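You operate a simulated robot arm through the tools that you are given. There is no shell and no other tool. Be economical: measure what you need, move in short steps, check, and stop when the job is done.

The job below is to be done with a simulated two-armed robot. You get a single attempt, and the scene is never put back.

## Task
Carry the teal tote with both arms and set it on the top of the yellow platform.

The check looks at the end state, three seconds after you hand in, the way a careful person would. Anything else that was tipped, shoved, dropped, spilled or broken makes it a failure.

## Robot
Two 6-joint arms with two-finger grippers on one trunk, on a base that drives. Base frame: it is fixed to the floor where the robot stands at the start and does not move with it; the origin is under the middle of the robot, x ahead of it, y to its left, z up; the surface under the hand at the start is at about z = 864. Units: mm, degrees, N and s.
The left shoulder is at the start at [30, 178, 988], the right one opposite. With the tool pointing down near the work surface each hand reaches from about 340 to 840 mm from the robot's upright axis, wherever it stands, measured 20 degrees to its own side. Places, roughly: teal tote (42x26x13 cm) [700, -100, 900]; top of the yellow platform [-2300, 3300, 800]. Payload 2.54 kg a hand.
Tool frame (each hand has its own): the origin (TCP) lies between the finger pads and is the grasp point; the fingertips stand 30 mm ahead of it; z points along the fingers, y is the line along which they close. The gripper opens to 116 mm. The gripper's body begins 95 mm behind the TCP.
Orientation is that of the tool frame in the base frame, as a unit quaternion [x, y, z, w]. With the fingers straight down and closing along the base's y, the tool's x points along the base's -x, its y along +y and its z along -z.

## Interface
- The arms move only by the tool move_arm. It takes "left_rows", "right_rows" or both (then of equal length, played together; a hand with none holds still); each is a list of rows, each a list of 7 numbers: the turn, a rotation vector about the tool's x, y, z in degrees, then the shift along the tool's x, y, z in mm, then the closure, from 0 (fully open) to 1 (shut). In form: [[wx, wy, wz, tx, ty, tz, grip], ...]. A call has 1 to 12 rows; each row shifts and turns the commanded pose from where the row before left it, along the tool's axes as they then stand. Each row takes 0.2 s and may step no farther than 50 mm and 8.6 degrees from the row before; otherwise, or with a gripper value out of range, the whole call is refused. A pose out of reach is approached as far as the arm can. The call stops where the force on the tool passes 40 N (or 10 N more than at its start, if that is more) or the arm is blocked; 0.2 s more then pass. Each finger travels about 153 mm/s and halts on what it meets, pressing with about 35 N; the grip force reading is that of the motor and also rises with nothing between the fingers. The clock runs only during rows and for 0.2 s after the last one: add rows that do not move to give the fingers time. It gives the time, the measured TCP pose, the force on the tool (base axes), the opening and the grip force at its end, in the units of the frame above (readings bear some noise), with the torque about the TCP (base axes, N m) and any sound that the robot's microphone picked up, and new pictures: "show" is both (left out), scene, wrist or none (wrist: the cameras of the hands that moved).
- Cameras (640 x 400 px; columns grow to the right, rows downward): "scene" is now at [40, -27.2, 1705.6]; the picture's right is [-0.35, -0.93, 0.00], its down [-0.75, 0.29, -0.59] and it looks along [0.55, -0.21, -0.81] (base axes); focal length 253 px, centre (320, 200). "left" rides on the left gripper at [69, 15, -122] in its tool frame; the picture's right is [-0.21, 0.98, 0.00], its down [-0.83, -0.18, -0.53] and it looks along [-0.52, -0.11, 0.85] (tool axes); focal length 251 px, centre (320, 200). "right" rides on the right gripper at [69, -15, -122] in its tool frame; the picture's right is [0.21, 0.98, 0.00], its down [-0.83, 0.18, -0.53] and it looks along [-0.52, 0.11, 0.85] (tool axes); focal length 251 px, centre (320, 200). There is no depth. A picture from a camera that has moved, and an enlarged one, comes with that camera's place and axes in the base frame and with its lens.
- move_column(by): slides the trunk up (or, below 0, down) by that many mm; the arms and the scene camera ride with it, the base frame stays. It gives what a move gives, with no picture.
- drive_base(legs): drives the robot by 1 to 6 legs, each [ahead, left, turn to the left] in mm, mm and degrees, along the robot's own axes; the way and the turn of a leg run together, so that a leg with both is an arc; at most 1500 mm and 180 degrees a leg. The arms and the cameras ride along, it lands a little off, and it stops where it bumps. It gives what a move gives, and a new picture of the scene camera.
- aim_head(pan, tilt): turns the head with the scene camera to pan (to the left, within 143 degrees either way) and tilt (down, from -29 to 69), counted from straight ahead of the robot. It gives what a move gives, and a new picture of the scene camera.
- enlarge(camera, box): a new picture of the part [left, top, right, bottom] of that camera's present view, enlarged. The clock stands still meanwhile.
- sign_off(): hands the job in; it is judged then, once.

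Go step by step. Nothing tells you exact positions but the pictures and the camera data: compare them with the known pose of the tool, close in by small moves and look again before you grip or let go. The budget is 120 turns and 260 pictures, counting those below and the enlarged ones. Unless the task says otherwise, let go and move clear before handing in, and close with one line.

The tools are called as name(argument=value, ...) on one line, values as JSON. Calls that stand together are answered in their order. move_arm: Moves the arms, as the interface text tells. Its arguments: {"type":"object","properties":{"left_rows":{"type":"array","items":{"type":"array","items":{"type":"number"}}},"right_rows":{"type":"array","items":{"type":"array","items":{"type":"number"}}},"show":{"type":"string","enum":["both","scene","wrist","none"]}},"required":[]} The other tools are called the same way: move_column (by) slides the trunk up or down; drive_base (legs) drives the base; aim_head (pan, tilt) turns the head that bears the scene camera; enlarge (camera, box) takes an enlarged picture of a part of a camera's view; sign_off () hands the job in.

At the start:

```text
clock: 0.0
left_tool_pos: [482.0, 147.5, 1093.2]
left_tcp_rot: [0.001, 1.0, -0.001, 0.001]
left_ft_force: [0.3, -0.9, 0.1]
left_wrist_torque: [0.0, -0.01, 0.02]
left_gripper_width: 116.1
left_grasp_force: 0.1
right_tool_pos: [470.4, -345.0, 1093.0]
right_tcp_rot: [0.0, 1.0, -0.001, 0.0]
right_ft_force: [-0.2, -0.5, 0.2]
right_wrist_torque: [0.01, -0.03, -0.03]
right_gripper_width: 115.9
right_grasp_force: 0.0
trunk travel left (down, up): [-200.0, 340.0]
robot x, y, heading: [0.0, -0.3, 0.0]
head pan, tilt: [-20.8, 53.8]
```

scene: 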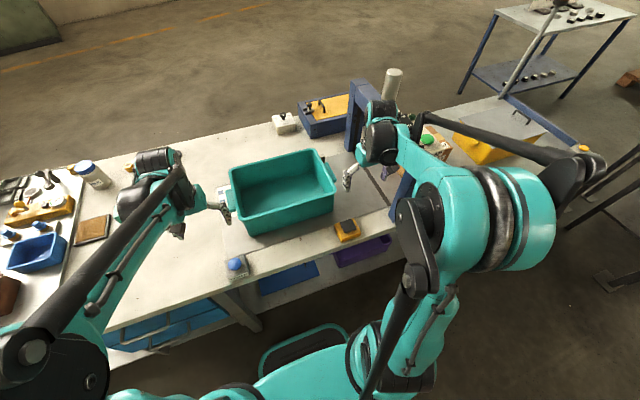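
right: 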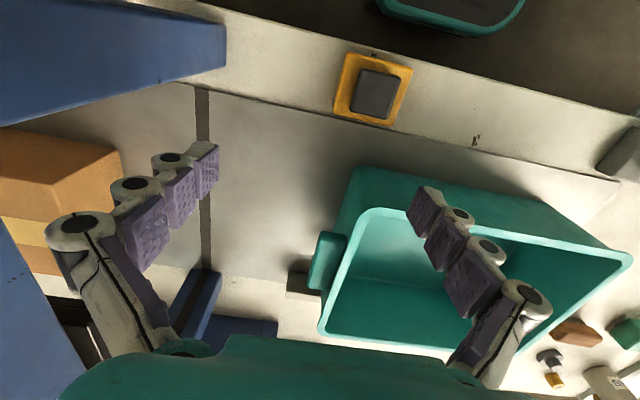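
left: 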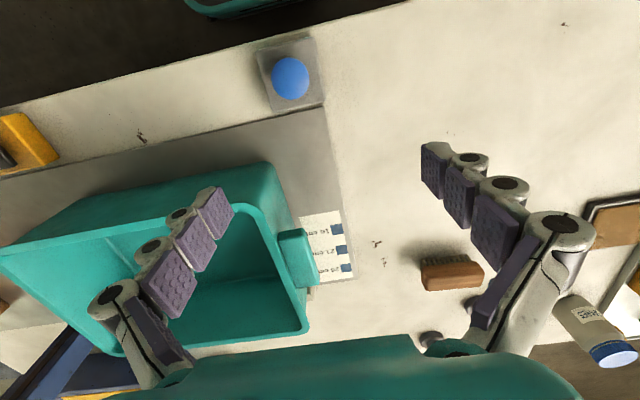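

I see the teal tote on the bench with a lug on each short end. I'll enlarge the views to locate its rim and handles.

enlarge(camera="scene", box=[200, 120, 400, 260])

enlarge(camera="right", box=[270, 150, 640, 380])

enlarge(camera="left", box=[0, 130, 380, 370])

```text
2.86 times, centred on (300, 190) of scene
camera zoom: at [40.0, -27.2, 1705.6], right [-0.35, -0.93, 0.0], down [-0.75, 0.29, -0.59], along [0.55, -0.21, -0.81], focal length 724 px, centre (377, 229)
```

zoom: 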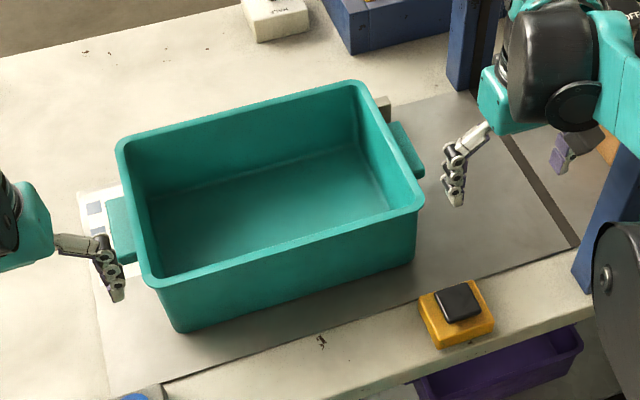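

```text
1.73 times, centred on (455, 265) of right
camera zoom: at [401.9, -359.2, 1214.6], right [-0.21, 0.98, 0.0], down [0.83, 0.18, 0.53], along [0.52, 0.11, -0.85], focal length 435 px, centre (86, 88)
```

zoom: 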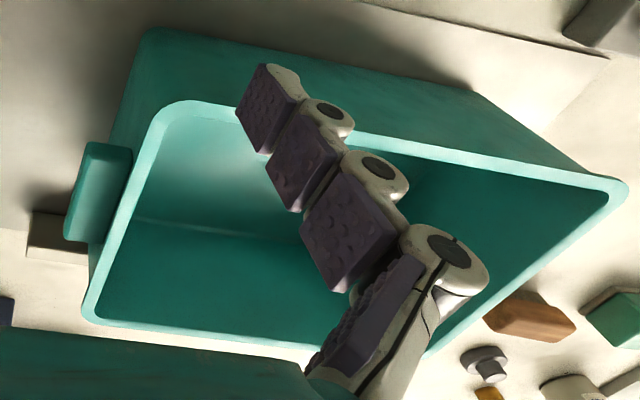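

```text
1.67 times, centred on (190, 250) of left
camera zoom: at [410.8, 162.5, 1214.7], right [0.21, 0.98, 0.0], down [0.83, -0.18, 0.53], along [0.52, -0.11, -0.85], focal length 419 px, centre (537, 117)
```

zoom: 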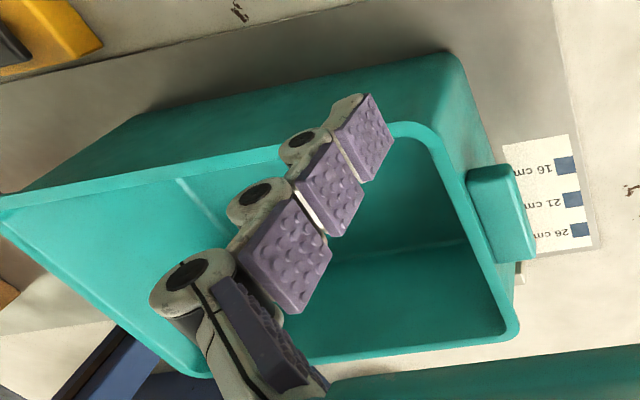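

The tote's rim sits near z≈965, spanning roughly x 545–800 and y −295 to 65. Before lifting, I'll look around for the platform and the route.

aim_head(pan=125, tilt=20)

aim_head(pan=60, tilt=25)

aim_head(pan=-140, tilt=25)

```text
clock: 2.3
left_tool_pos: [480.5, 147.3, 1093.6]
left_tcp_rot: [0.0, 1.0, 0.0, 0.001]
left_ft_force: [0.4, 0.1, 0.4]
left_wrist_torque: [0.03, 0.02, -0.02]
left_gripper_width: 115.5
left_grasp_force: 0.1
right_tool_pos: [470.9, -345.7, 1091.7]
right_tcp_rot: [0.001, 1.0, 0.0, 0.0]
right_ft_force: [0.5, -1.2, 0.2]
right_wrist_torque: [-0.01, -0.02, 0.02]
right_gripper_width: 116.0
right_grasp_force: 0.0
trunk travel left (down, up): [-200.0, 340.0]
robot x, y, heading: [2.1, -4.0, 0.2]
head pan, tilt: [125.0, 20.0]
camera scene: at [-81.9, 75.2, 1756.2], right [0.82, 0.57, 0.0], down [0.2, -0.28, -0.94], along [-0.54, 0.77, -0.34], focal length 253 px, centre (320, 200)
```

scene: 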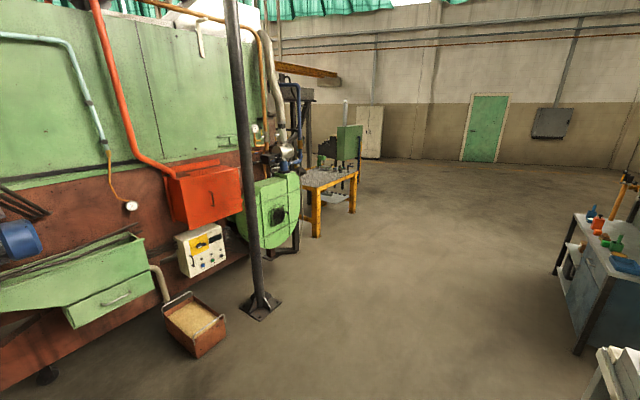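

```text
clock: 3.7
left_tool_pos: [480.9, 147.6, 1092.0]
left_tcp_rot: [0.0, 1.0, 0.0, -0.001]
left_ft_force: [1.1, 0.4, -0.7]
left_wrist_torque: [0.0, -0.01, -0.03]
left_gripper_width: 116.2
left_grasp_force: 0.1
right_tool_pos: [470.5, -344.6, 1091.0]
right_tcp_rot: [0.0, 1.0, 0.0, 0.0]
right_ft_force: [1.0, 0.4, 0.6]
right_wrist_torque: [0.02, -0.02, 0.05]
right_gripper_width: 115.9
right_grasp_force: 0.0
trunk travel left (down, up): [-200.0, 340.0]
robot x, y, heading: [3.2, 2.2, -0.1]
head pan, tilt: [60.0, 25.0]
camera scene: at [17.5, 78.7, 1748.1], right [0.87, -0.5, 0.0], down [-0.21, -0.37, -0.91], along [0.45, 0.79, -0.42], focal length 253 px, centre (320, 200)
```

scene: 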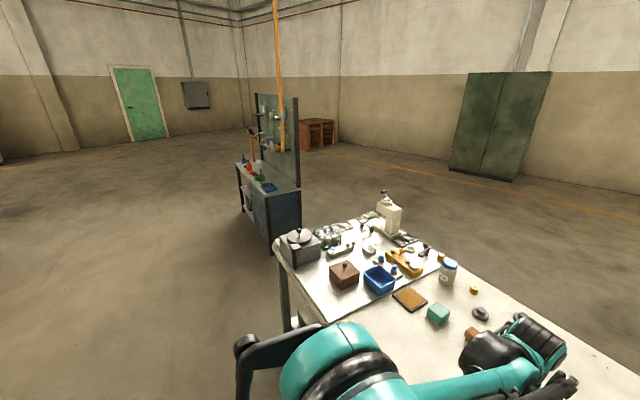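

```text
clock: 6.6
left_tool_pos: [480.6, 147.4, 1092.6]
left_tcp_rot: [0.0, 1.0, 0.0, 0.0]
left_ft_force: [1.0, 0.3, 0.3]
left_wrist_torque: [-0.03, -0.03, 0.01]
left_gripper_width: 116.1
left_grasp_force: 0.0
right_tool_pos: [470.5, -344.3, 1092.5]
right_tcp_rot: [0.0, 1.0, 0.0, 0.0]
right_ft_force: [-0.6, -0.1, -0.6]
right_wrist_torque: [0.02, -0.01, 0.03]
right_gripper_width: 115.9
right_grasp_force: 0.0
trunk travel left (down, up): [-200.0, 340.0]
robot x, y, heading: [3.2, 0.9, -0.1]
head pan, tilt: [-140.0, 25.0]
camera scene: at [-99.1, -60.4, 1748.1], right [-0.64, 0.77, 0.0], down [0.32, 0.27, -0.91], along [-0.69, -0.58, -0.42], focal length 253 px, centre (320, 200)
```

scene: 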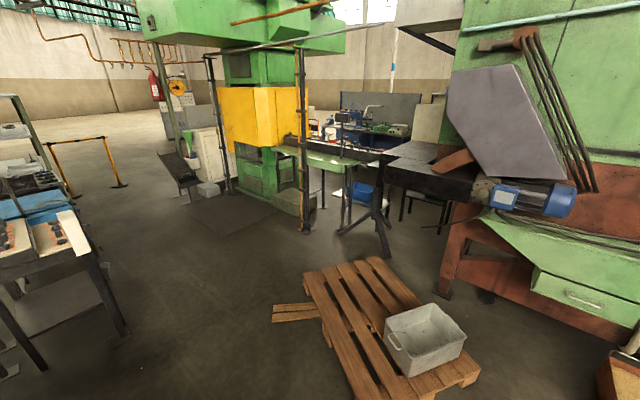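

The yellow-legged table matches the platform's stated place. I'll look at it closely to see what's on its top.

aim_head(pan=125, tilt=20)

enlarge(camera="scene", box=[230, 80, 430, 330])

enlarge(camera="scene", box=[290, 140, 370, 240])

```text
clock: 10.3
left_tool_pos: [481.0, 146.1, 1092.6]
left_tcp_rot: [-0.001, 1.0, -0.001, 0.0]
left_ft_force: [-0.3, -0.4, -0.3]
left_wrist_torque: [-0.04, 0.02, -0.04]
left_gripper_width: 116.0
left_grasp_force: 0.1
right_tool_pos: [470.5, -344.7, 1092.2]
right_tcp_rot: [0.0, 1.0, -0.001, 0.0]
right_ft_force: [0.4, 0.1, 0.5]
right_wrist_torque: [0.02, 0.0, 0.02]
right_gripper_width: 116.2
right_grasp_force: 0.1
trunk travel left (down, up): [-200.0, 340.0]
robot x, y, heading: [-0.9, 0.7, 0.0]
head pan, tilt: [125.0, 20.0]
camera scene: at [-81.9, 75.1, 1756.2], right [0.82, 0.57, 0.0], down [0.2, -0.28, -0.94], along [-0.54, 0.77, -0.34], focal length 253 px, centre (320, 200)
```

scene: 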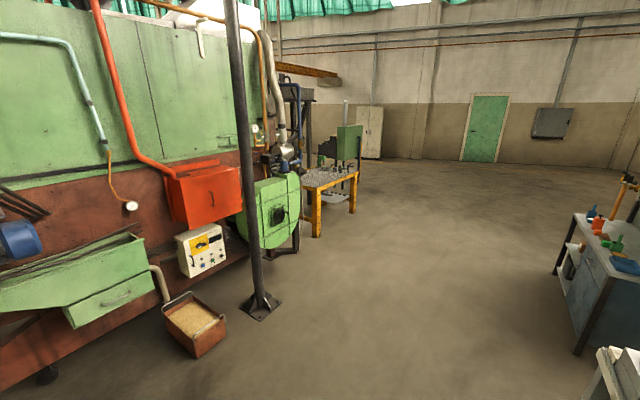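

```text
1.60 times, centred on (330, 205) of scene
camera zoom: at [-81.9, 75.1, 1756.2], right [0.82, 0.57, 0.0], down [0.2, -0.28, -0.94], along [-0.54, 0.77, -0.34], focal length 405 px, centre (304, 192)
```

zoom: 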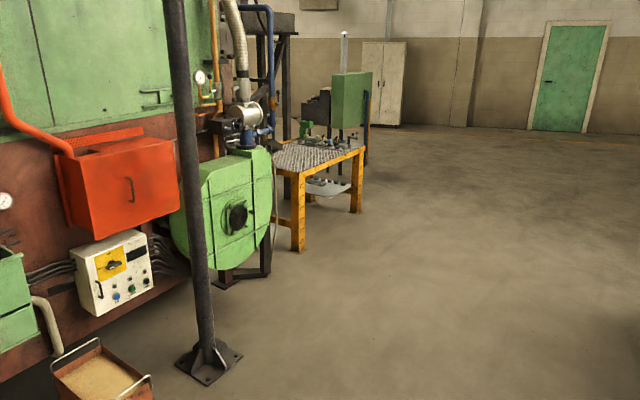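

```text
4.00 times, centred on (330, 190) of scene
camera zoom: at [-81.9, 75.1, 1756.2], right [0.82, 0.57, 0.0], down [0.2, -0.28, -0.94], along [-0.54, 0.77, -0.34], focal length 1013 px, centre (280, 240)
```

zoom: 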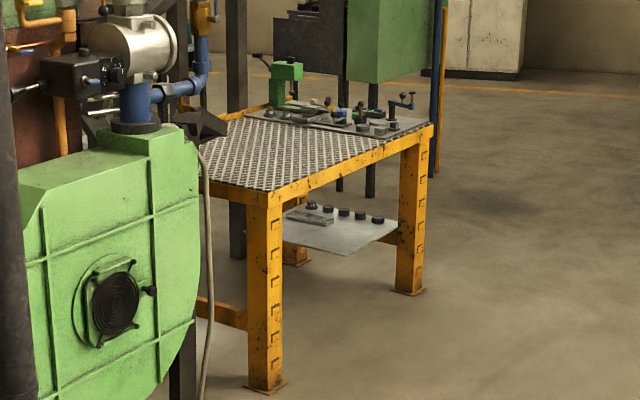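

The platform's front edge runs along y at x≈−2000, the tool tray takes y>3500, and its open area faces +x. Next I bring both hands over the tote ends, staying above the rim.

aim_head(pan=-20, tilt=50)

enlarge(camera="scene", box=[300, 50, 560, 250])

move_arm(left_rows=[[0, 0, 0, -38.4, -12.6, 0, 0], [0, 0, 0, -38.4, -12.6, 0, 0], [0, 0, 0, -38.4, -12.6, 0, 0]], right_rows=[[0, 0, 0, -40, 6.6, 0, 0], [0, 0, 0, -40, 6.6, 0, 0], [0, 0, 0, -40, 6.6, 0, 0]])

```text
clock: 12.6
left_tool_pos: [480.6, 147.4, 1092.1]
left_tcp_rot: [0.0, 1.0, 0.0, 0.0]
left_ft_force: [0.2, 0.5, 0.1]
left_wrist_torque: [-0.01, -0.03, 0.01]
left_gripper_width: 116.0
left_grasp_force: 0.1
right_tool_pos: [470.1, -343.5, 1091.7]
right_tcp_rot: [0.0, 1.0, 0.0, 0.0]
right_ft_force: [0.4, 0.5, -0.9]
right_wrist_torque: [-0.01, 0.0, 0.02]
right_gripper_width: 116.1
right_grasp_force: 0.0
trunk travel left (down, up): [-200.0, 340.0]
robot x, y, heading: [2.9, 1.1, -0.0]
head pan, tilt: [-20.0, 50.0]
camera scene: at [43.8, -27.5, 1710.6], right [-0.34, -0.94, 0.0], down [-0.72, 0.26, -0.64], along [0.6, -0.22, -0.77], focal length 253 px, centre (320, 200)
```

scene: 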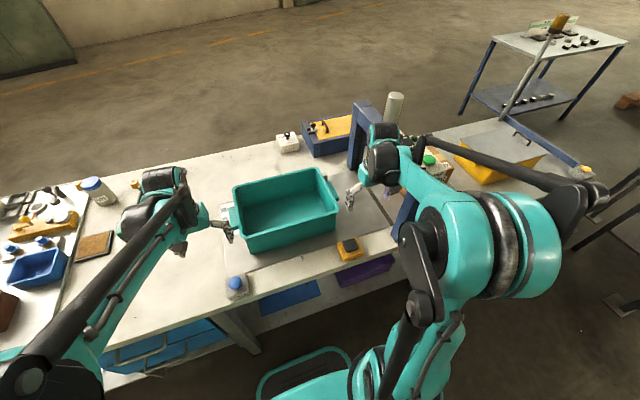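

```text
2.00 times, centred on (430, 150) of scene
camera zoom: at [43.8, -27.5, 1710.6], right [-0.34, -0.94, 0.0], down [-0.72, 0.26, -0.64], along [0.6, -0.22, -0.77], focal length 507 px, centre (100, 300)
```

zoom: 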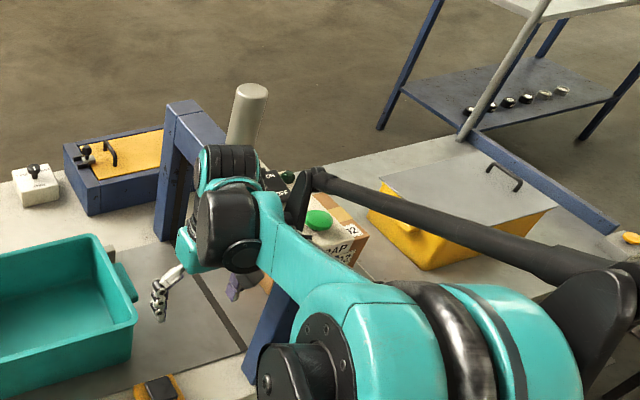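

```text
clock: 13.4
left_tool_pos: [598.3, 106.7, 1091.4]
left_tcp_rot: [0.0, 1.0, 0.001, -0.001]
left_ft_force: [1.1, -0.5, 0.3]
left_wrist_torque: [0.01, 0.08, 0.03]
left_gripper_width: 115.7
left_grasp_force: 0.0
right_tool_pos: [590.6, -326.1, 1090.3]
right_tcp_rot: [0.0, 1.0, 0.001, -0.002]
right_ft_force: [0.7, -0.3, -0.6]
right_wrist_torque: [-0.01, 0.07, 0.02]
right_gripper_width: 116.0
right_grasp_force: 0.0
trunk travel left (down, up): [-200.0, 340.0]
robot x, y, heading: [1.7, 0.9, 0.1]
head pan, tilt: [-20.0, 50.0]
camera scene: at [48.2, -27.9, 1710.4], right [-0.34, -0.94, 0.0], down [-0.72, 0.26, -0.64], along [0.6, -0.22, -0.77], focal length 253 px, centre (320, 200)
camera right: at [522.3, -341.5, 1212.4], right [-0.21, 0.98, 0.0], down [0.83, 0.18, 0.53], along [0.52, 0.11, -0.85], focal length 251 px, centre (320, 200)
camera left: at [528.7, 122.2, 1214.5], right [0.21, 0.98, 0.0], down [0.83, -0.18, 0.53], along [0.52, -0.11, -0.85], focal length 251 px, centre (320, 200)
```

scene: 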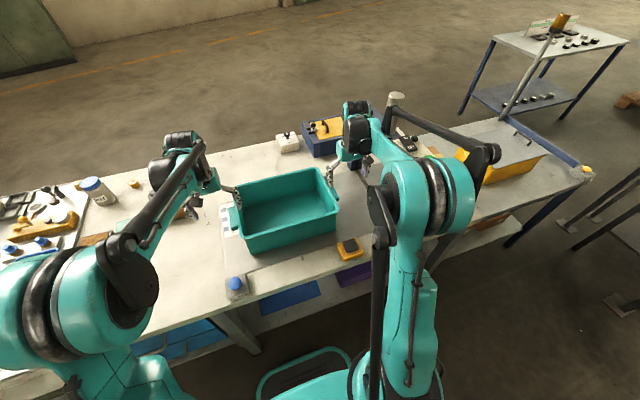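
right: 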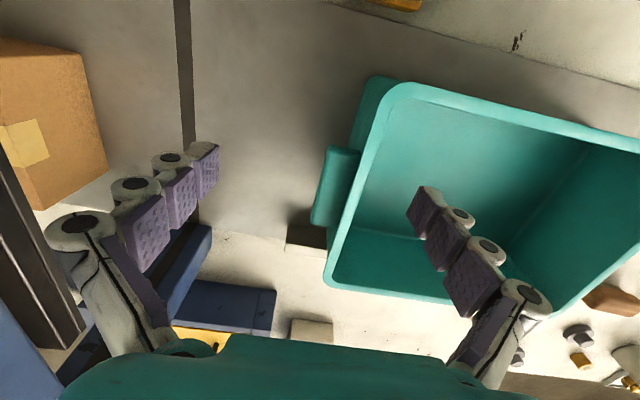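
left: 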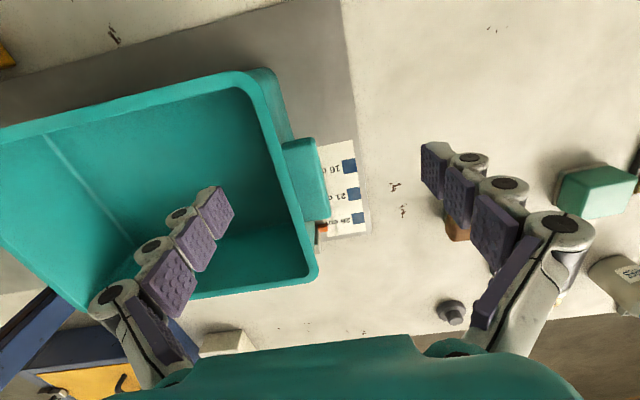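

The right arm works next to a blue frame (posts near y≈−470, top about z 1200). I'll look at that clearance before going on.

aim_head(pan=-40, tilt=45)

enlarge(camera="scene", box=[120, 60, 440, 260])

```text
clock: 14.2
left_tool_pos: [595.7, 107.4, 1093.1]
left_tcp_rot: [0.0, 1.0, 0.0, 0.0]
left_ft_force: [0.3, -0.4, 0.0]
left_wrist_torque: [0.0, 0.01, 0.0]
left_gripper_width: 115.9
left_grasp_force: 0.1
right_tool_pos: [589.5, -326.6, 1091.8]
right_tcp_rot: [0.0, 1.0, 0.0, 0.0]
right_ft_force: [0.3, -0.9, -0.3]
right_wrist_torque: [0.0, 0.0, -0.03]
right_gripper_width: 115.9
right_grasp_force: 0.0
trunk travel left (down, up): [-200.0, 340.0]
robot x, y, heading: [-0.6, -0.5, -0.1]
head pan, tilt: [-40.0, 45.0]
camera scene: at [34.4, -53.4, 1717.4], right [-0.64, -0.77, 0.0], down [-0.54, 0.45, -0.71], along [0.54, -0.45, -0.71], focal length 253 px, centre (320, 200)
```

scene: 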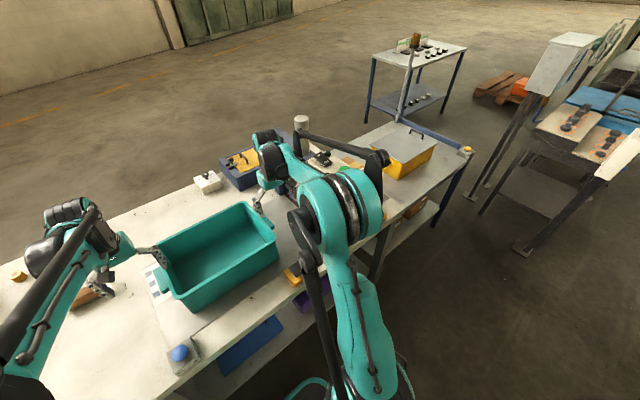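

```text
2.00 times, centred on (280, 160) of scene
camera zoom: at [34.4, -53.4, 1717.4], right [-0.64, -0.77, 0.0], down [-0.54, 0.45, -0.71], along [0.54, -0.45, -0.71], focal length 507 px, centre (400, 280)
```

zoom: 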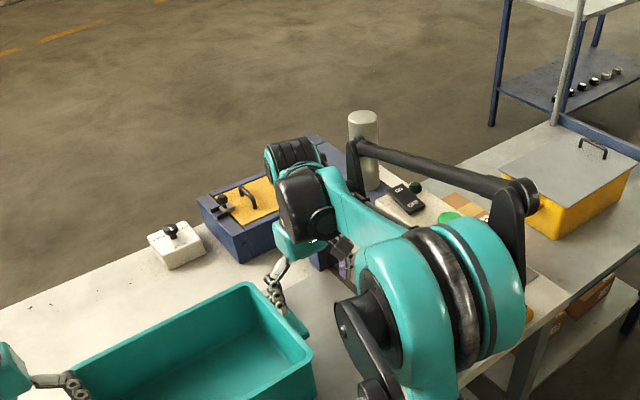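

The frame's beam runs along x at y≈−460 and outward, while the right arm's outer linkage stays around y≈−410, so there is a narrow but workable gap. I finish moving above the tote ends and check with the wrist cameras.

move_arm(left_rows=[[0, 0, 0, -38.5, -11.5, 0, 0], [0, 0, 0, -38.5, -11.5, 0, 0], [0, 0, 0, 0, 0, 0, 0]], right_rows=[[0, 0, 0, -41.5, 8, 0, 0], [0, 0, 0, -41.5, 8, 0, 0], [0, 0, 0, 0, 0, 0, 0]])

```text
clock: 15.0
left_tool_pos: [670.8, 82.9, 1095.5]
left_tcp_rot: [0.0, 1.0, 0.001, 0.001]
left_ft_force: [-0.2, 1.0, -0.4]
left_wrist_torque: [0.02, -0.04, 0.03]
left_gripper_width: 115.6
left_grasp_force: 0.2
right_tool_pos: [669.3, -307.9, 1093.8]
right_tcp_rot: [0.0, 1.0, -0.001, 0.0]
right_ft_force: [-1.0, 0.0, 0.0]
right_wrist_torque: [0.0, -0.03, 0.02]
right_gripper_width: 116.2
right_grasp_force: 0.0
trunk travel left (down, up): [-200.0, 340.0]
robot x, y, heading: [0.8, -3.1, -0.3]
head pan, tilt: [-40.0, 45.0]
camera scene: at [31.6, -53.5, 1717.6], right [-0.64, -0.77, 0.0], down [-0.54, 0.45, -0.71], along [0.54, -0.45, -0.71], focal length 253 px, centre (320, 200)
camera right: at [600.1, -322.7, 1215.1], right [-0.21, 0.98, 0.0], down [0.83, 0.18, 0.53], along [0.52, 0.11, -0.85], focal length 251 px, centre (320, 200)
camera left: at [602.1, 100.0, 1217.5], right [0.21, 0.98, 0.0], down [0.83, -0.18, 0.54], along [0.52, -0.11, -0.84], focal length 251 px, centre (320, 200)
```

scene: 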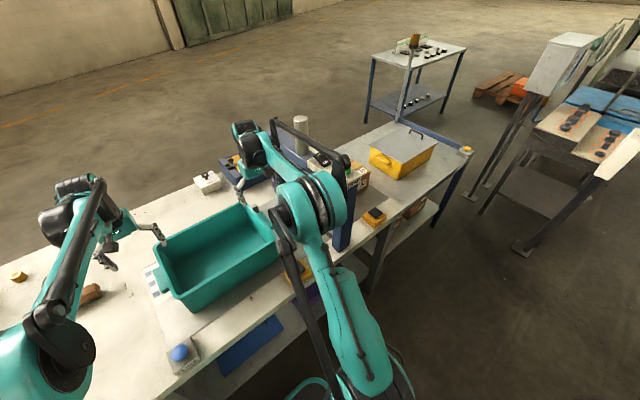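
right: 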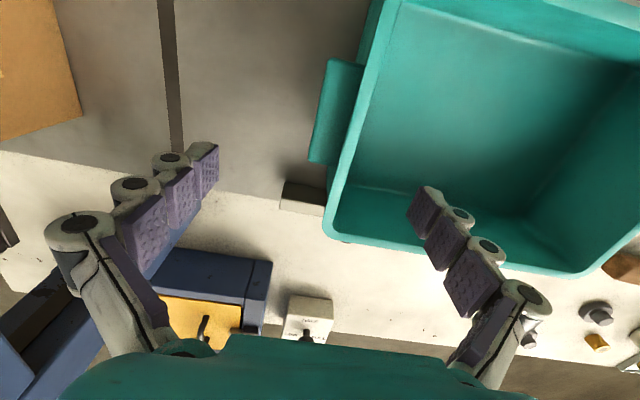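
left: 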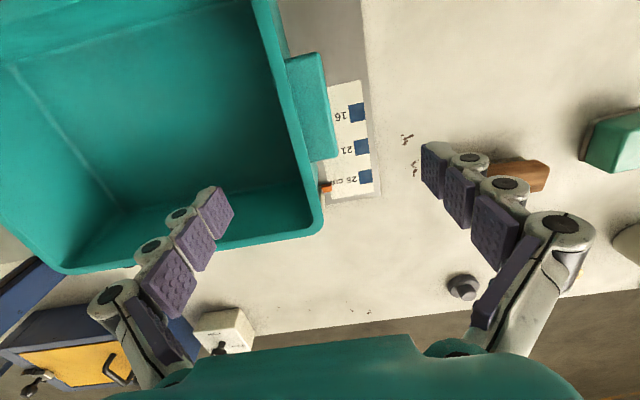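

The handles centre around x≈663, with the left clamp midline at y≈71 and the right at y≈−289. I align to these, then descend to just above the rim.

move_arm(left_rows=[[0, 0, 0, 7, -11.5, 0, 0], [0, 0, 0, 0, 0, 40, 0], [0, 0, 0, 0, 0, 40, 0], [0, 0, 0, 0, 0, 0, 0]], right_rows=[[0, 0, 0, 6, 18, 0, 0], [0, 0, 0, 0, 0, 40, 0], [0, 0, 0, 0, 0, 40, 0], [0, 0, 0, 0, 0, 0, 0]])

```text
clock: 16.0
left_tool_pos: [665.0, 74.7, 1013.0]
left_tcp_rot: [-0.001, 1.0, 0.0, 0.0]
left_ft_force: [0.1, -0.3, 0.3]
left_wrist_torque: [0.01, -0.04, -0.02]
left_gripper_width: 116.2
left_grasp_force: 0.1
right_tool_pos: [667.5, -289.5, 1014.9]
right_tcp_rot: [0.0, 1.0, 0.0, 0.001]
right_ft_force: [-0.4, -0.6, -0.1]
right_wrist_torque: [-0.03, -0.01, 0.0]
right_gripper_width: 115.9
right_grasp_force: 0.1
trunk travel left (down, up): [-200.0, 340.0]
robot x, y, heading: [-0.3, -3.0, -0.1]
head pan, tilt: [-40.0, 45.0]
camera scene: at [33.0, -53.3, 1717.6], right [-0.64, -0.77, 0.0], down [-0.54, 0.45, -0.71], along [0.54, -0.45, -0.71], focal length 253 px, centre (320, 200)
camera right: at [598.2, -305.0, 1136.4], right [-0.21, 0.98, 0.0], down [0.83, 0.18, 0.53], along [0.52, 0.11, -0.85], focal length 251 px, centre (320, 200)
camera left: at [595.1, 89.5, 1135.4], right [0.21, 0.98, 0.0], down [0.83, -0.18, 0.53], along [0.52, -0.11, -0.85], focal length 251 px, centre (320, 200)
```

scene: 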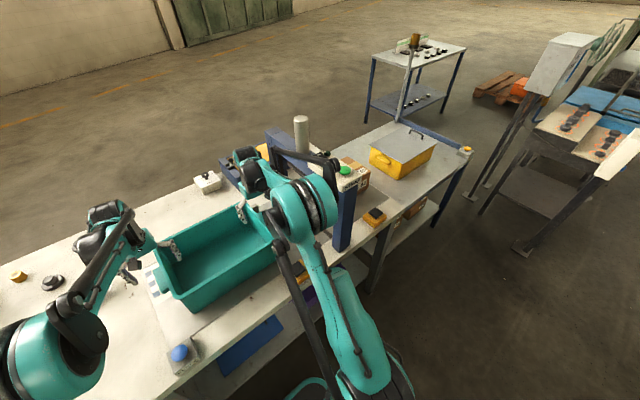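
right: 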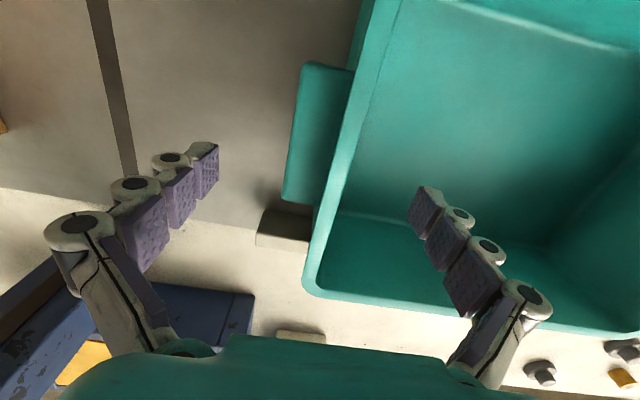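
left: 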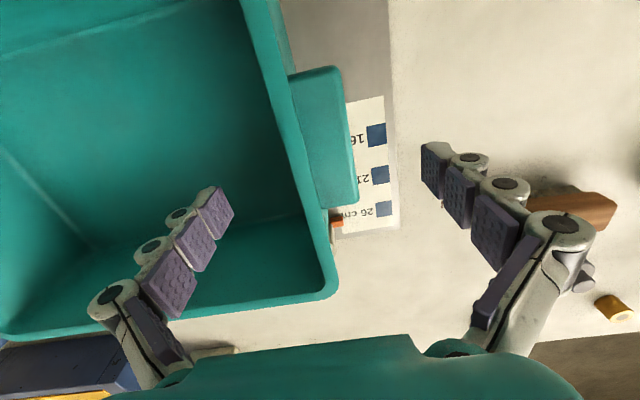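

Triangulating gives the rim at z≈988, handle tops at z≈964, and handle mid x≈660. I descend to TCP z≈945 with the fingers straddling wall and handle.

move_arm(left_rows=[[0, 0, 0, 5, -1, 10, 0], [0, 0, 0, 0, 0, 30, 0], [0, 0, 0, 0, 0, 28, 0], [0, 0, 0, 0, 0, 0, 0]], right_rows=[[0, 0, 0, 7, -3, 10, 0], [0, 0, 0, 0, 0, 30, 0], [0, 0, 0, 0, 0, 29, 0], [0, 0, 0, 0, 0, 0, 0]])

```text
clock: 17.0
left_tool_pos: [660.0, 75.1, 943.0]
left_tcp_rot: [0.0, 1.0, -0.001, 0.0]
left_ft_force: [0.8, 0.1, -0.3]
left_wrist_torque: [-0.02, -0.02, 0.0]
left_gripper_width: 116.2
left_grasp_force: 0.1
right_tool_pos: [660.9, -293.0, 943.8]
right_tcp_rot: [0.001, 1.0, 0.0, 0.0]
right_ft_force: [-0.3, 0.0, 0.4]
right_wrist_torque: [-0.02, 0.01, -0.01]
right_gripper_width: 115.9
right_grasp_force: 0.0
trunk travel left (down, up): [-200.0, 340.0]
robot x, y, heading: [-2.6, -0.5, -0.1]
head pan, tilt: [-40.0, 45.0]
camera scene: at [33.1, -53.1, 1717.6], right [-0.64, -0.77, 0.0], down [-0.54, 0.45, -0.71], along [0.54, -0.45, -0.71], focal length 253 px, centre (320, 200)
camera right: at [591.6, -306.9, 1066.5], right [-0.21, 0.98, 0.0], down [0.83, 0.18, 0.53], along [0.52, 0.11, -0.85], focal length 251 px, centre (320, 200)
camera left: at [590.4, 90.4, 1064.7], right [0.21, 0.98, 0.0], down [0.83, -0.18, 0.53], along [0.52, -0.11, -0.85], focal length 251 px, centre (320, 200)
```

scene: 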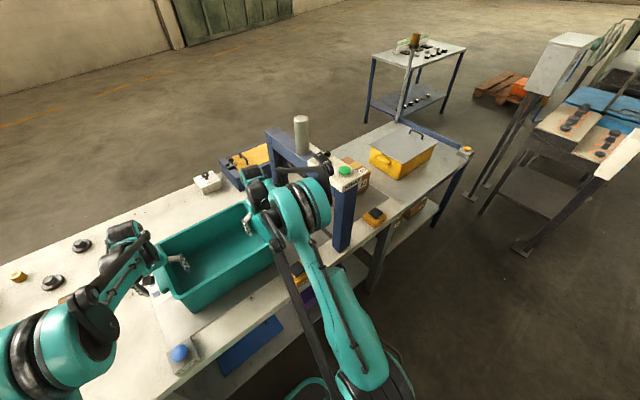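
right: 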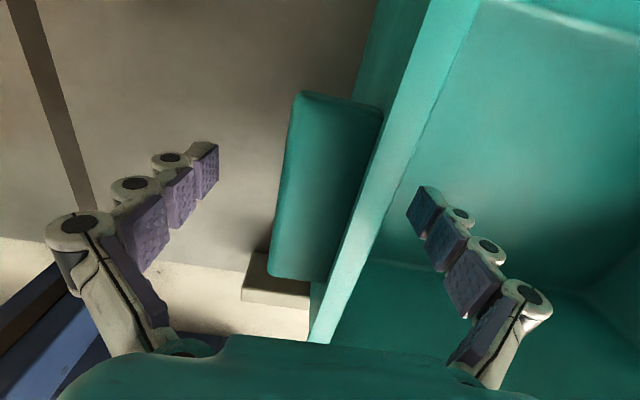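
left: 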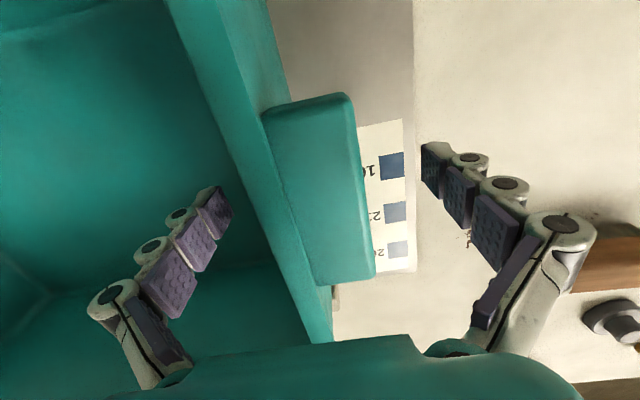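

Both hands straddle the handles as wanted. I close halfway first to check centring.

move_arm(left_rows=[[0, 0, 0, 0, 0, 0, 0.2], [0, 0, 0, 0, 0, 0, 0.4], [0, 0, 0, 0, 0, 0, 0.45]], right_rows=[[0, 0, 0, 0, 0, 0, 0.2], [0, 0, 0, 0, 0, 0, 0.4], [0, 0, 0, 0, 0, 0, 0.45]], show="wrist")

```text
clock: 17.8
left_tool_pos: [660.1, 75.1, 943.4]
left_tcp_rot: [0.0, 1.0, -0.001, 0.0]
left_ft_force: [0.8, 0.3, 0.2]
left_wrist_torque: [0.02, 0.04, 0.01]
left_gripper_width: 63.9
left_grasp_force: 0.2
right_tool_pos: [660.9, -293.3, 944.0]
right_tcp_rot: [-0.001, 1.0, -0.001, 0.0]
right_ft_force: [0.1, 0.0, 0.1]
right_wrist_torque: [-0.01, 0.01, -0.01]
right_gripper_width: 63.9
right_grasp_force: 0.2
trunk travel left (down, up): [-200.0, 340.0]
robot x, y, heading: [0.8, -0.1, -0.2]
head pan, tilt: [-40.0, 45.0]
camera right: at [592.1, -307.0, 1066.4], right [-0.21, 0.98, 0.0], down [0.83, 0.18, 0.53], along [0.52, 0.11, -0.85], focal length 251 px, centre (320, 200)
camera left: at [590.8, 90.2, 1064.8], right [0.21, 0.98, 0.0], down [0.83, -0.18, 0.53], along [0.52, -0.11, -0.85], focal length 251 px, centre (320, 200)
```

right: 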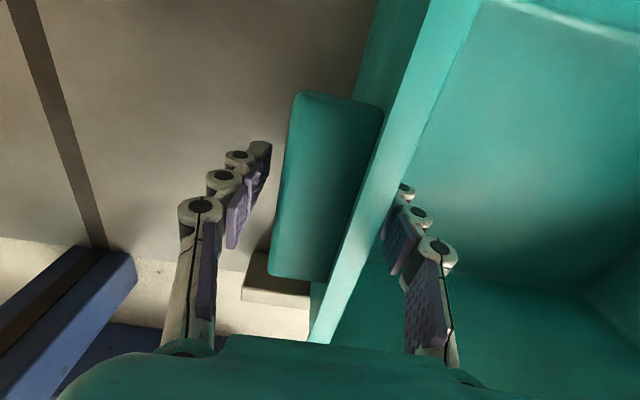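
left: 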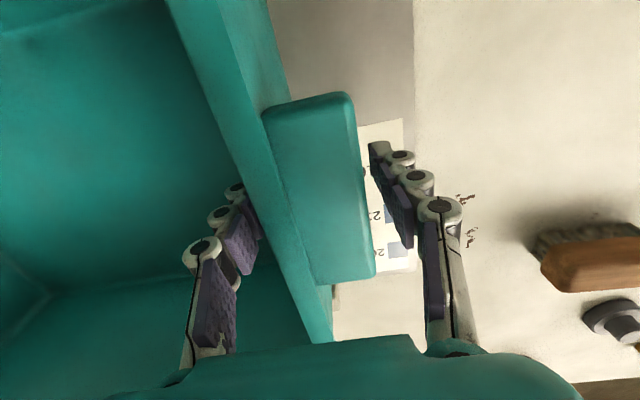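

Fingers are neatly either side on both ends. Closing fully.

move_arm(left_rows=[[0, 0, 0, 0, 0, 0, 0.6], [0, 0, 0, 0, 0, 0, 0.8], [0, 0, 0, 0, 0, 0, 1], [0, 0, 0, 0, 0, 0, 1]], right_rows=[[0, 0, 0, 0, 0, 0, 0.6], [0, 0, 0, 0, 0, 0, 0.8], [0, 0, 0, 0, 0, 0, 1], [0, 0, 0, 0, 0, 0, 1]], show="wrist")

```text
clock: 18.8
left_tool_pos: [660.4, 74.9, 943.0]
left_tcp_rot: [-0.001, 1.0, 0.0, 0.0]
left_ft_force: [1.8, 8.4, 2.5]
left_wrist_torque: [-1.65, -0.05, 0.04]
left_gripper_width: 39.6
left_grasp_force: 34.8
right_tool_pos: [661.1, -292.5, 944.6]
right_tcp_rot: [0.001, 1.0, 0.001, 0.0]
right_ft_force: [0.3, -7.9, -0.2]
right_wrist_torque: [1.65, -0.15, -0.3]
right_gripper_width: 39.6
right_grasp_force: 34.5
trunk travel left (down, up): [-200.0, 340.0]
robot x, y, heading: [1.7, -1.9, 0.3]
head pan, tilt: [-40.0, 45.0]
camera right: at [592.1, -307.1, 1066.4], right [-0.21, 0.98, 0.0], down [0.83, 0.18, 0.53], along [0.52, 0.11, -0.85], focal length 251 px, centre (320, 200)
camera left: at [590.9, 90.3, 1064.8], right [0.21, 0.98, 0.0], down [0.83, -0.18, 0.53], along [0.52, -0.11, -0.85], focal length 251 px, centre (320, 200)
```

right: 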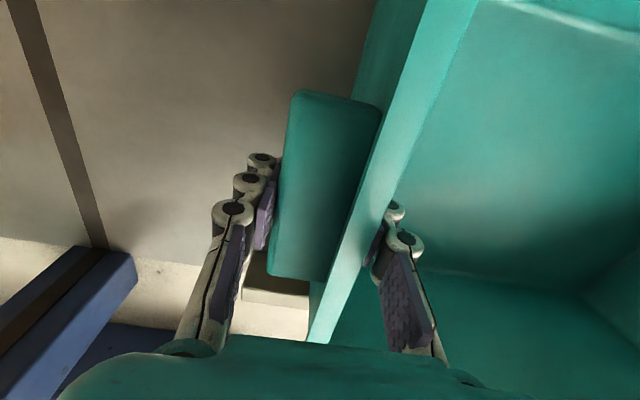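
left: 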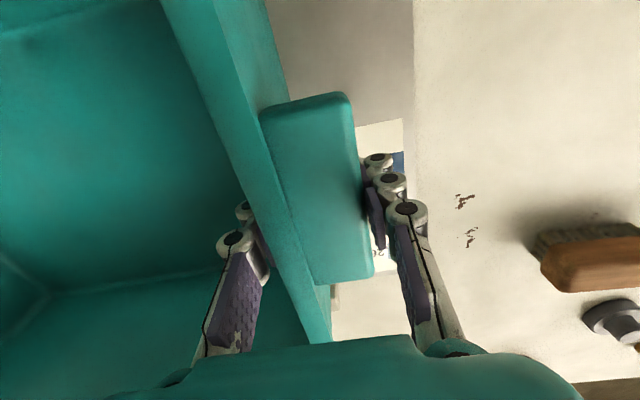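

Both grips hold at 39.6 mm with ~35 N. I lift slightly with the column to test the hold.

move_column(by=30)

aim_head(pan=-15, tilt=50)

```text
clock: 19.5
left_tool_pos: [661.6, 75.1, 972.2]
left_tcp_rot: [0.0, 1.0, 0.0, 0.0]
left_ft_force: [0.0, 1.8, -3.3]
left_wrist_torque: [-1.5, -0.17, 0.17]
left_gripper_width: 39.5
left_grasp_force: 34.6
right_tool_pos: [662.0, -292.5, 973.7]
right_tcp_rot: [0.0, 1.0, 0.0, 0.0]
right_ft_force: [-0.3, -1.8, -4.2]
right_wrist_torque: [1.39, 0.21, -0.12]
right_gripper_width: 39.5
right_grasp_force: 35.2
trunk travel left (down, up): [-230.0, 310.0]
robot x, y, heading: [0.5, 0.6, 0.0]
head pan, tilt: [-40.0, 45.0]
```

```text
clock: 20.4
left_tool_pos: [661.9, 73.3, 971.0]
left_tcp_rot: [0.0, 1.0, 0.0, 0.0]
left_ft_force: [-0.4, -5.4, -3.2]
left_wrist_torque: [-1.4, -0.11, -0.07]
left_gripper_width: 39.6
left_grasp_force: 35.1
right_tool_pos: [661.8, -292.4, 974.1]
right_tcp_rot: [0.0, 1.0, 0.001, 0.0]
right_ft_force: [-0.3, 5.4, -3.6]
right_wrist_torque: [1.21, 0.09, 0.0]
right_gripper_width: 39.5
right_grasp_force: 35.5
trunk travel left (down, up): [-230.0, 310.0]
robot x, y, heading: [-0.7, -2.6, 0.1]
head pan, tilt: [-15.0, 50.0]
camera scene: at [46.9, -21.3, 1740.5], right [-0.26, -0.97, 0.0], down [-0.74, 0.2, -0.64], along [0.62, -0.17, -0.77], focal length 253 px, centre (320, 200)
```

scene: 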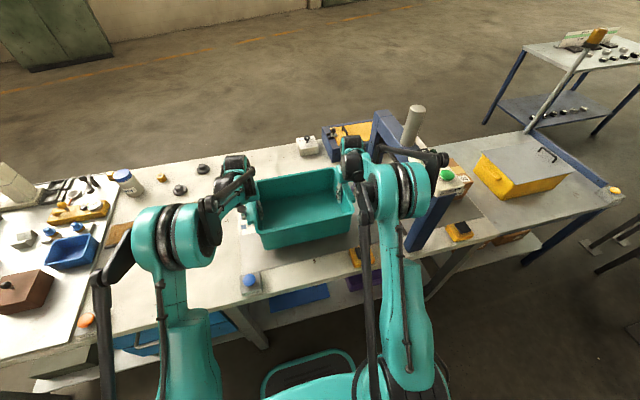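

The tote is held (about 0.75 kg total). I raise it well clear of the bench items, then back straight out.

move_column(by=120)

drive_base(legs=[[-430, 0, 0]])

```text
clock: 21.9
left_tool_pos: [660.8, 74.7, 1091.5]
left_tcp_rot: [0.0, 1.0, 0.0, 0.0]
left_ft_force: [-0.7, -14.4, -2.3]
left_wrist_torque: [-1.29, 0.08, -0.1]
left_gripper_width: 39.7
left_grasp_force: 34.5
right_tool_pos: [662.3, -292.5, 1092.9]
right_tcp_rot: [0.0, 1.0, 0.001, 0.0]
right_ft_force: [-0.2, 14.5, -3.0]
right_wrist_torque: [1.36, -0.08, -0.09]
right_gripper_width: 39.5
right_grasp_force: 34.8
trunk travel left (down, up): [-350.0, 190.0]
robot x, y, heading: [1.5, 2.9, -0.1]
head pan, tilt: [-15.0, 50.0]
```

```text
clock: 24.6
left_tool_pos: [234.4, 72.0, 1092.6]
left_tcp_rot: [0.003, 1.0, 0.0, 0.0]
left_ft_force: [-0.7, -17.2, -1.6]
left_wrist_torque: [-1.38, -0.04, -0.06]
left_gripper_width: 39.5
left_grasp_force: 35.2
right_tool_pos: [232.7, -294.7, 1092.4]
right_tcp_rot: [0.003, 1.0, 0.0, 0.0]
right_ft_force: [0.2, 16.9, -2.7]
right_wrist_torque: [1.36, 0.02, -0.04]
right_gripper_width: 39.6
right_grasp_force: 34.9
trunk travel left (down, up): [-350.0, 190.0]
robot x, y, heading: [-429.0, 0.1, -0.6]
head pan, tilt: [-15.0, 50.0]
camera scene: at [-381.6, -20.3, 1860.5], right [-0.26, -0.96, 0.0], down [-0.74, 0.2, -0.64], along [0.62, -0.17, -0.77], focal length 253 px, centre (320, 200)
```

scene: 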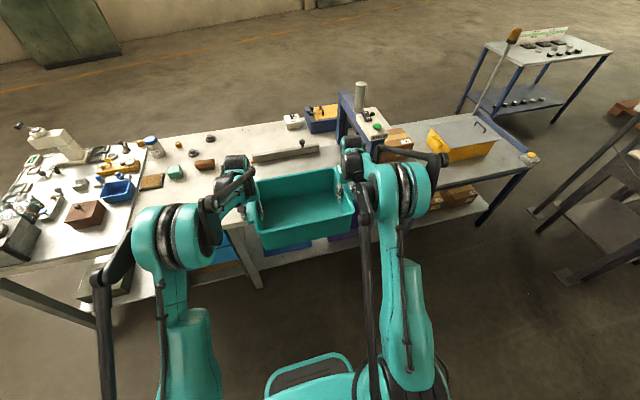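

Backed out cleanly. The arms show a growing ~17 N pull apart, so I relieve it by bringing the hands slightly inward, then turn left.

move_arm(left_rows=[[0, 0, 0, 0, -1, 0, 1], [0, 0, 0, 0, 0, 0, 1]], right_rows=[[0, 0, 0, 0, 1, 0, 1], [0, 0, 0, 0, 0, 0, 1]], show="wrist")

drive_base(legs=[[0, 0, 45], [0, 0, 45]])

```text
clock: 25.1
left_tool_pos: [233.9, 71.2, 1093.1]
left_tcp_rot: [0.002, 1.0, 0.0, 0.0]
left_ft_force: [-0.8, 10.2, -2.5]
left_wrist_torque: [-1.62, -0.02, -0.2]
left_gripper_width: 39.6
left_grasp_force: 34.8
right_tool_pos: [231.5, -295.6, 1093.1]
right_tcp_rot: [0.003, 1.0, 0.0, 0.0]
right_ft_force: [0.9, -10.6, -3.1]
right_wrist_torque: [1.46, 0.01, -0.08]
right_gripper_width: 39.6
right_grasp_force: 35.2
trunk travel left (down, up): [-350.0, 190.0]
robot x, y, heading: [-428.0, 1.0, -0.3]
head pan, tilt: [-15.0, 50.0]
camera right: at [162.6, -308.6, 1216.4], right [-0.21, 0.98, 0.0], down [0.83, 0.18, 0.53], along [0.52, 0.11, -0.85], focal length 251 px, centre (320, 200)
camera left: at [163.7, 87.0, 1214.8], right [0.22, 0.98, 0.0], down [0.82, -0.19, 0.53], along [0.52, -0.12, -0.85], focal length 251 px, centre (320, 200)
```

right: 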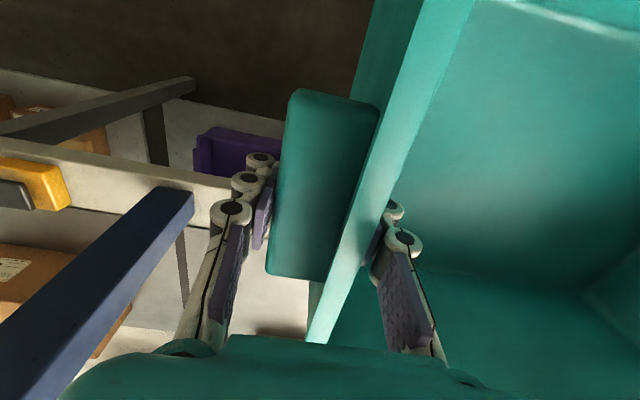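
left: 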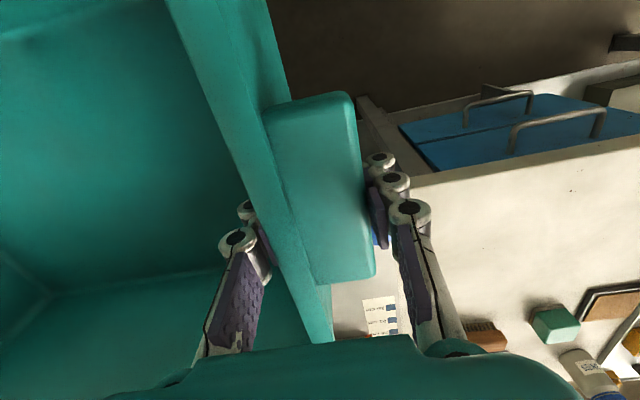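

```text
clock: 29.7
left_tool_pos: [-500.5, 663.5, 1092.7]
left_tcp_rot: [-0.707, 0.707, 0.0, 0.0]
left_ft_force: [-28.3, -0.4, -3.7]
left_wrist_torque: [0.01, -1.22, -0.19]
left_gripper_width: 39.5
left_grasp_force: 34.9
right_tool_pos: [-135.2, 660.6, 1094.8]
right_tcp_rot: [-0.706, 0.708, 0.0, 0.0]
right_ft_force: [27.9, 0.7, -4.3]
right_wrist_torque: [0.03, 1.09, -0.17]
right_gripper_width: 39.5
right_grasp_force: 34.9
trunk travel left (down, up): [-350.0, 190.0]
robot x, y, heading: [-427.6, -0.3, 89.9]
head pan, tilt: [-15.0, 50.0]
camera scene: at [-406.8, 45.7, 1860.5], right [0.97, -0.26, 0.0], down [-0.2, -0.74, -0.64], along [0.17, 0.62, -0.77], focal length 253 px, centre (320, 200)
```

scene: 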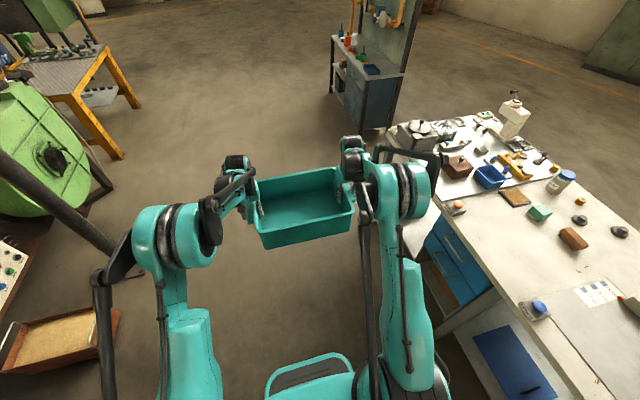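

Turned; the corridor ahead is open. I relieve the internal squeeze and then drive along +y to be level with the platform.

move_arm(left_rows=[[0, 0, 0, 0, 0.9, 0, 1], [0, 0, 0, 0, 0, 0, 1]], right_rows=[[0, 0, 0, 0, -0.9, 0, 1], [0, 0, 0, 0, 0, 0, 1]], show="none")

drive_base(legs=[[1000, 0, 0], [1050, 0, 0]])

```text
clock: 30.3
left_tool_pos: [-499.8, 663.2, 1090.9]
left_tcp_rot: [-0.706, 0.708, 0.001, 0.0]
left_ft_force: [1.0, -0.3, -1.5]
left_wrist_torque: [0.02, -1.58, 0.04]
left_gripper_width: 39.6
left_grasp_force: 34.5
right_tool_pos: [-133.8, 662.6, 1093.9]
right_tcp_rot: [-0.706, 0.709, 0.0, 0.001]
right_ft_force: [-1.0, 0.6, -4.0]
right_wrist_torque: [-0.04, 1.05, -0.11]
right_gripper_width: 39.5
right_grasp_force: 34.9
trunk travel left (down, up): [-350.0, 190.0]
robot x, y, heading: [-430.4, 3.5, 90.0]
head pan, tilt: [-15.0, 50.0]
```

```text
clock: 40.5
left_tool_pos: [-451.5, 2723.8, 1092.1]
left_tcp_rot: [-0.698, 0.716, 0.0, -0.001]
left_ft_force: [9.8, -0.2, -2.2]
left_wrist_torque: [-0.02, -1.34, -0.1]
left_gripper_width: 39.5
left_grasp_force: 35.1
right_tool_pos: [-84.9, 2713.4, 1094.0]
right_tcp_rot: [-0.698, 0.716, -0.001, -0.001]
right_ft_force: [-10.5, 0.4, -3.3]
right_wrist_torque: [0.06, 1.32, -0.01]
right_gripper_width: 39.2
right_grasp_force: 35.5
trunk travel left (down, up): [-350.0, 190.0]
robot x, y, heading: [-397.9, 2063.8, 88.2]
head pan, tilt: [-15.0, 50.0]
camera scene: at [-371.6, 2104.1, 1860.5], right [0.96, -0.28, 0.0], down [-0.22, -0.74, -0.64], along [0.18, 0.62, -0.77], focal length 253 px, centre (320, 200)
```

scene: 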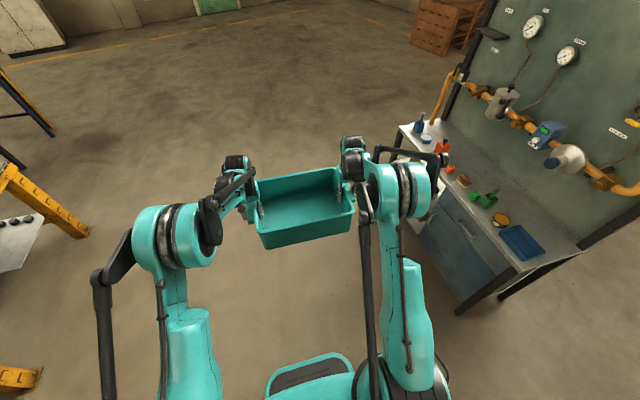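

All clear, with the cabinet well to the right. I go on to y≈3100 and then turn to face the platform.

drive_base(legs=[[1030, 0, 0], [0, 0, 46], [0, 0, 46]])

aim_head(pan=0, tilt=35)

```text
clock: 50.1
left_tool_pos: [-1031.4, 3018.5, 1091.8]
left_tcp_rot: [1.0, 0.004, 0.001, 0.001]
left_ft_force: [0.2, 4.2, -2.6]
left_wrist_torque: [1.34, 0.05, -0.1]
left_gripper_width: 39.5
left_grasp_force: 35.0
right_tool_pos: [-1036.4, 3384.7, 1093.3]
right_tcp_rot: [1.0, 0.005, 0.001, 0.0]
right_ft_force: [-0.6, -4.9, -3.6]
right_wrist_torque: [-1.24, -0.04, -0.07]
right_gripper_width: 39.4
right_grasp_force: 34.8
trunk travel left (down, up): [-350.0, 190.0]
robot x, y, heading: [-372.4, 3099.0, -179.3]
head pan, tilt: [-15.0, 50.0]
camera scene: at [-415.7, 3118.0, 1860.5], right [0.25, 0.97, 0.0], down [0.74, -0.19, -0.64], along [-0.62, 0.16, -0.77], focal length 253 px, centre (320, 200)
```

scene: 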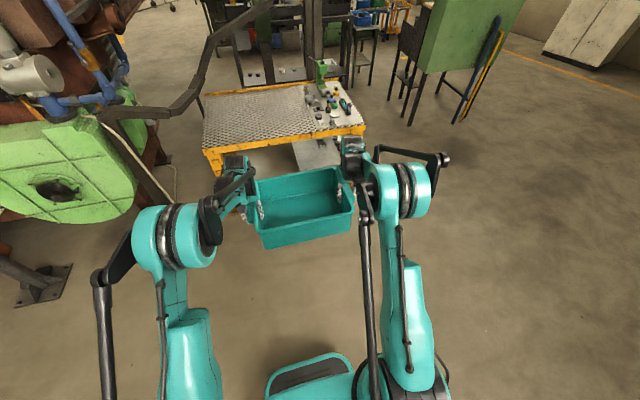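

```text
clock: 50.9
left_tool_pos: [-1031.4, 3018.4, 1092.5]
left_tcp_rot: [1.0, 0.005, 0.0, -0.001]
left_ft_force: [1.1, -2.5, -3.4]
left_wrist_torque: [1.38, 0.07, -0.09]
left_gripper_width: 39.6
left_grasp_force: 34.9
right_tool_pos: [-1036.4, 3385.7, 1094.8]
right_tcp_rot: [1.0, 0.005, 0.0, 0.0]
right_ft_force: [-0.5, 1.6, -3.0]
right_wrist_torque: [-1.29, -0.06, -0.07]
right_gripper_width: 39.6
right_grasp_force: 35.1
trunk travel left (down, up): [-350.0, 190.0]
robot x, y, heading: [-368.0, 3097.4, -179.2]
head pan, tilt: [0.0, 35.0]
camera scene: at [-429.1, 3098.5, 1882.2], right [-0.01, 1.0, 0.0], down [0.57, 0.01, -0.82], along [-0.82, -0.01, -0.57], focal length 253 px, centre (320, 200)
```

scene: 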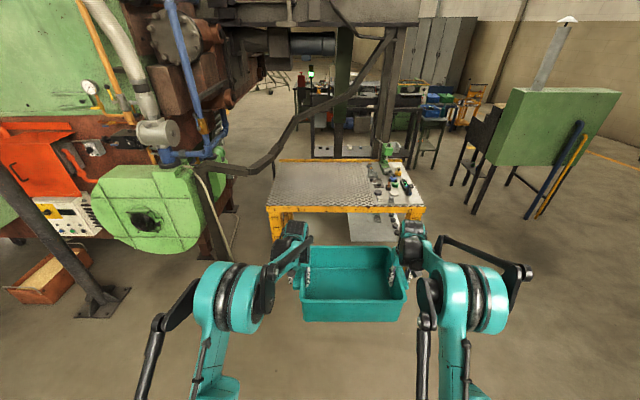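

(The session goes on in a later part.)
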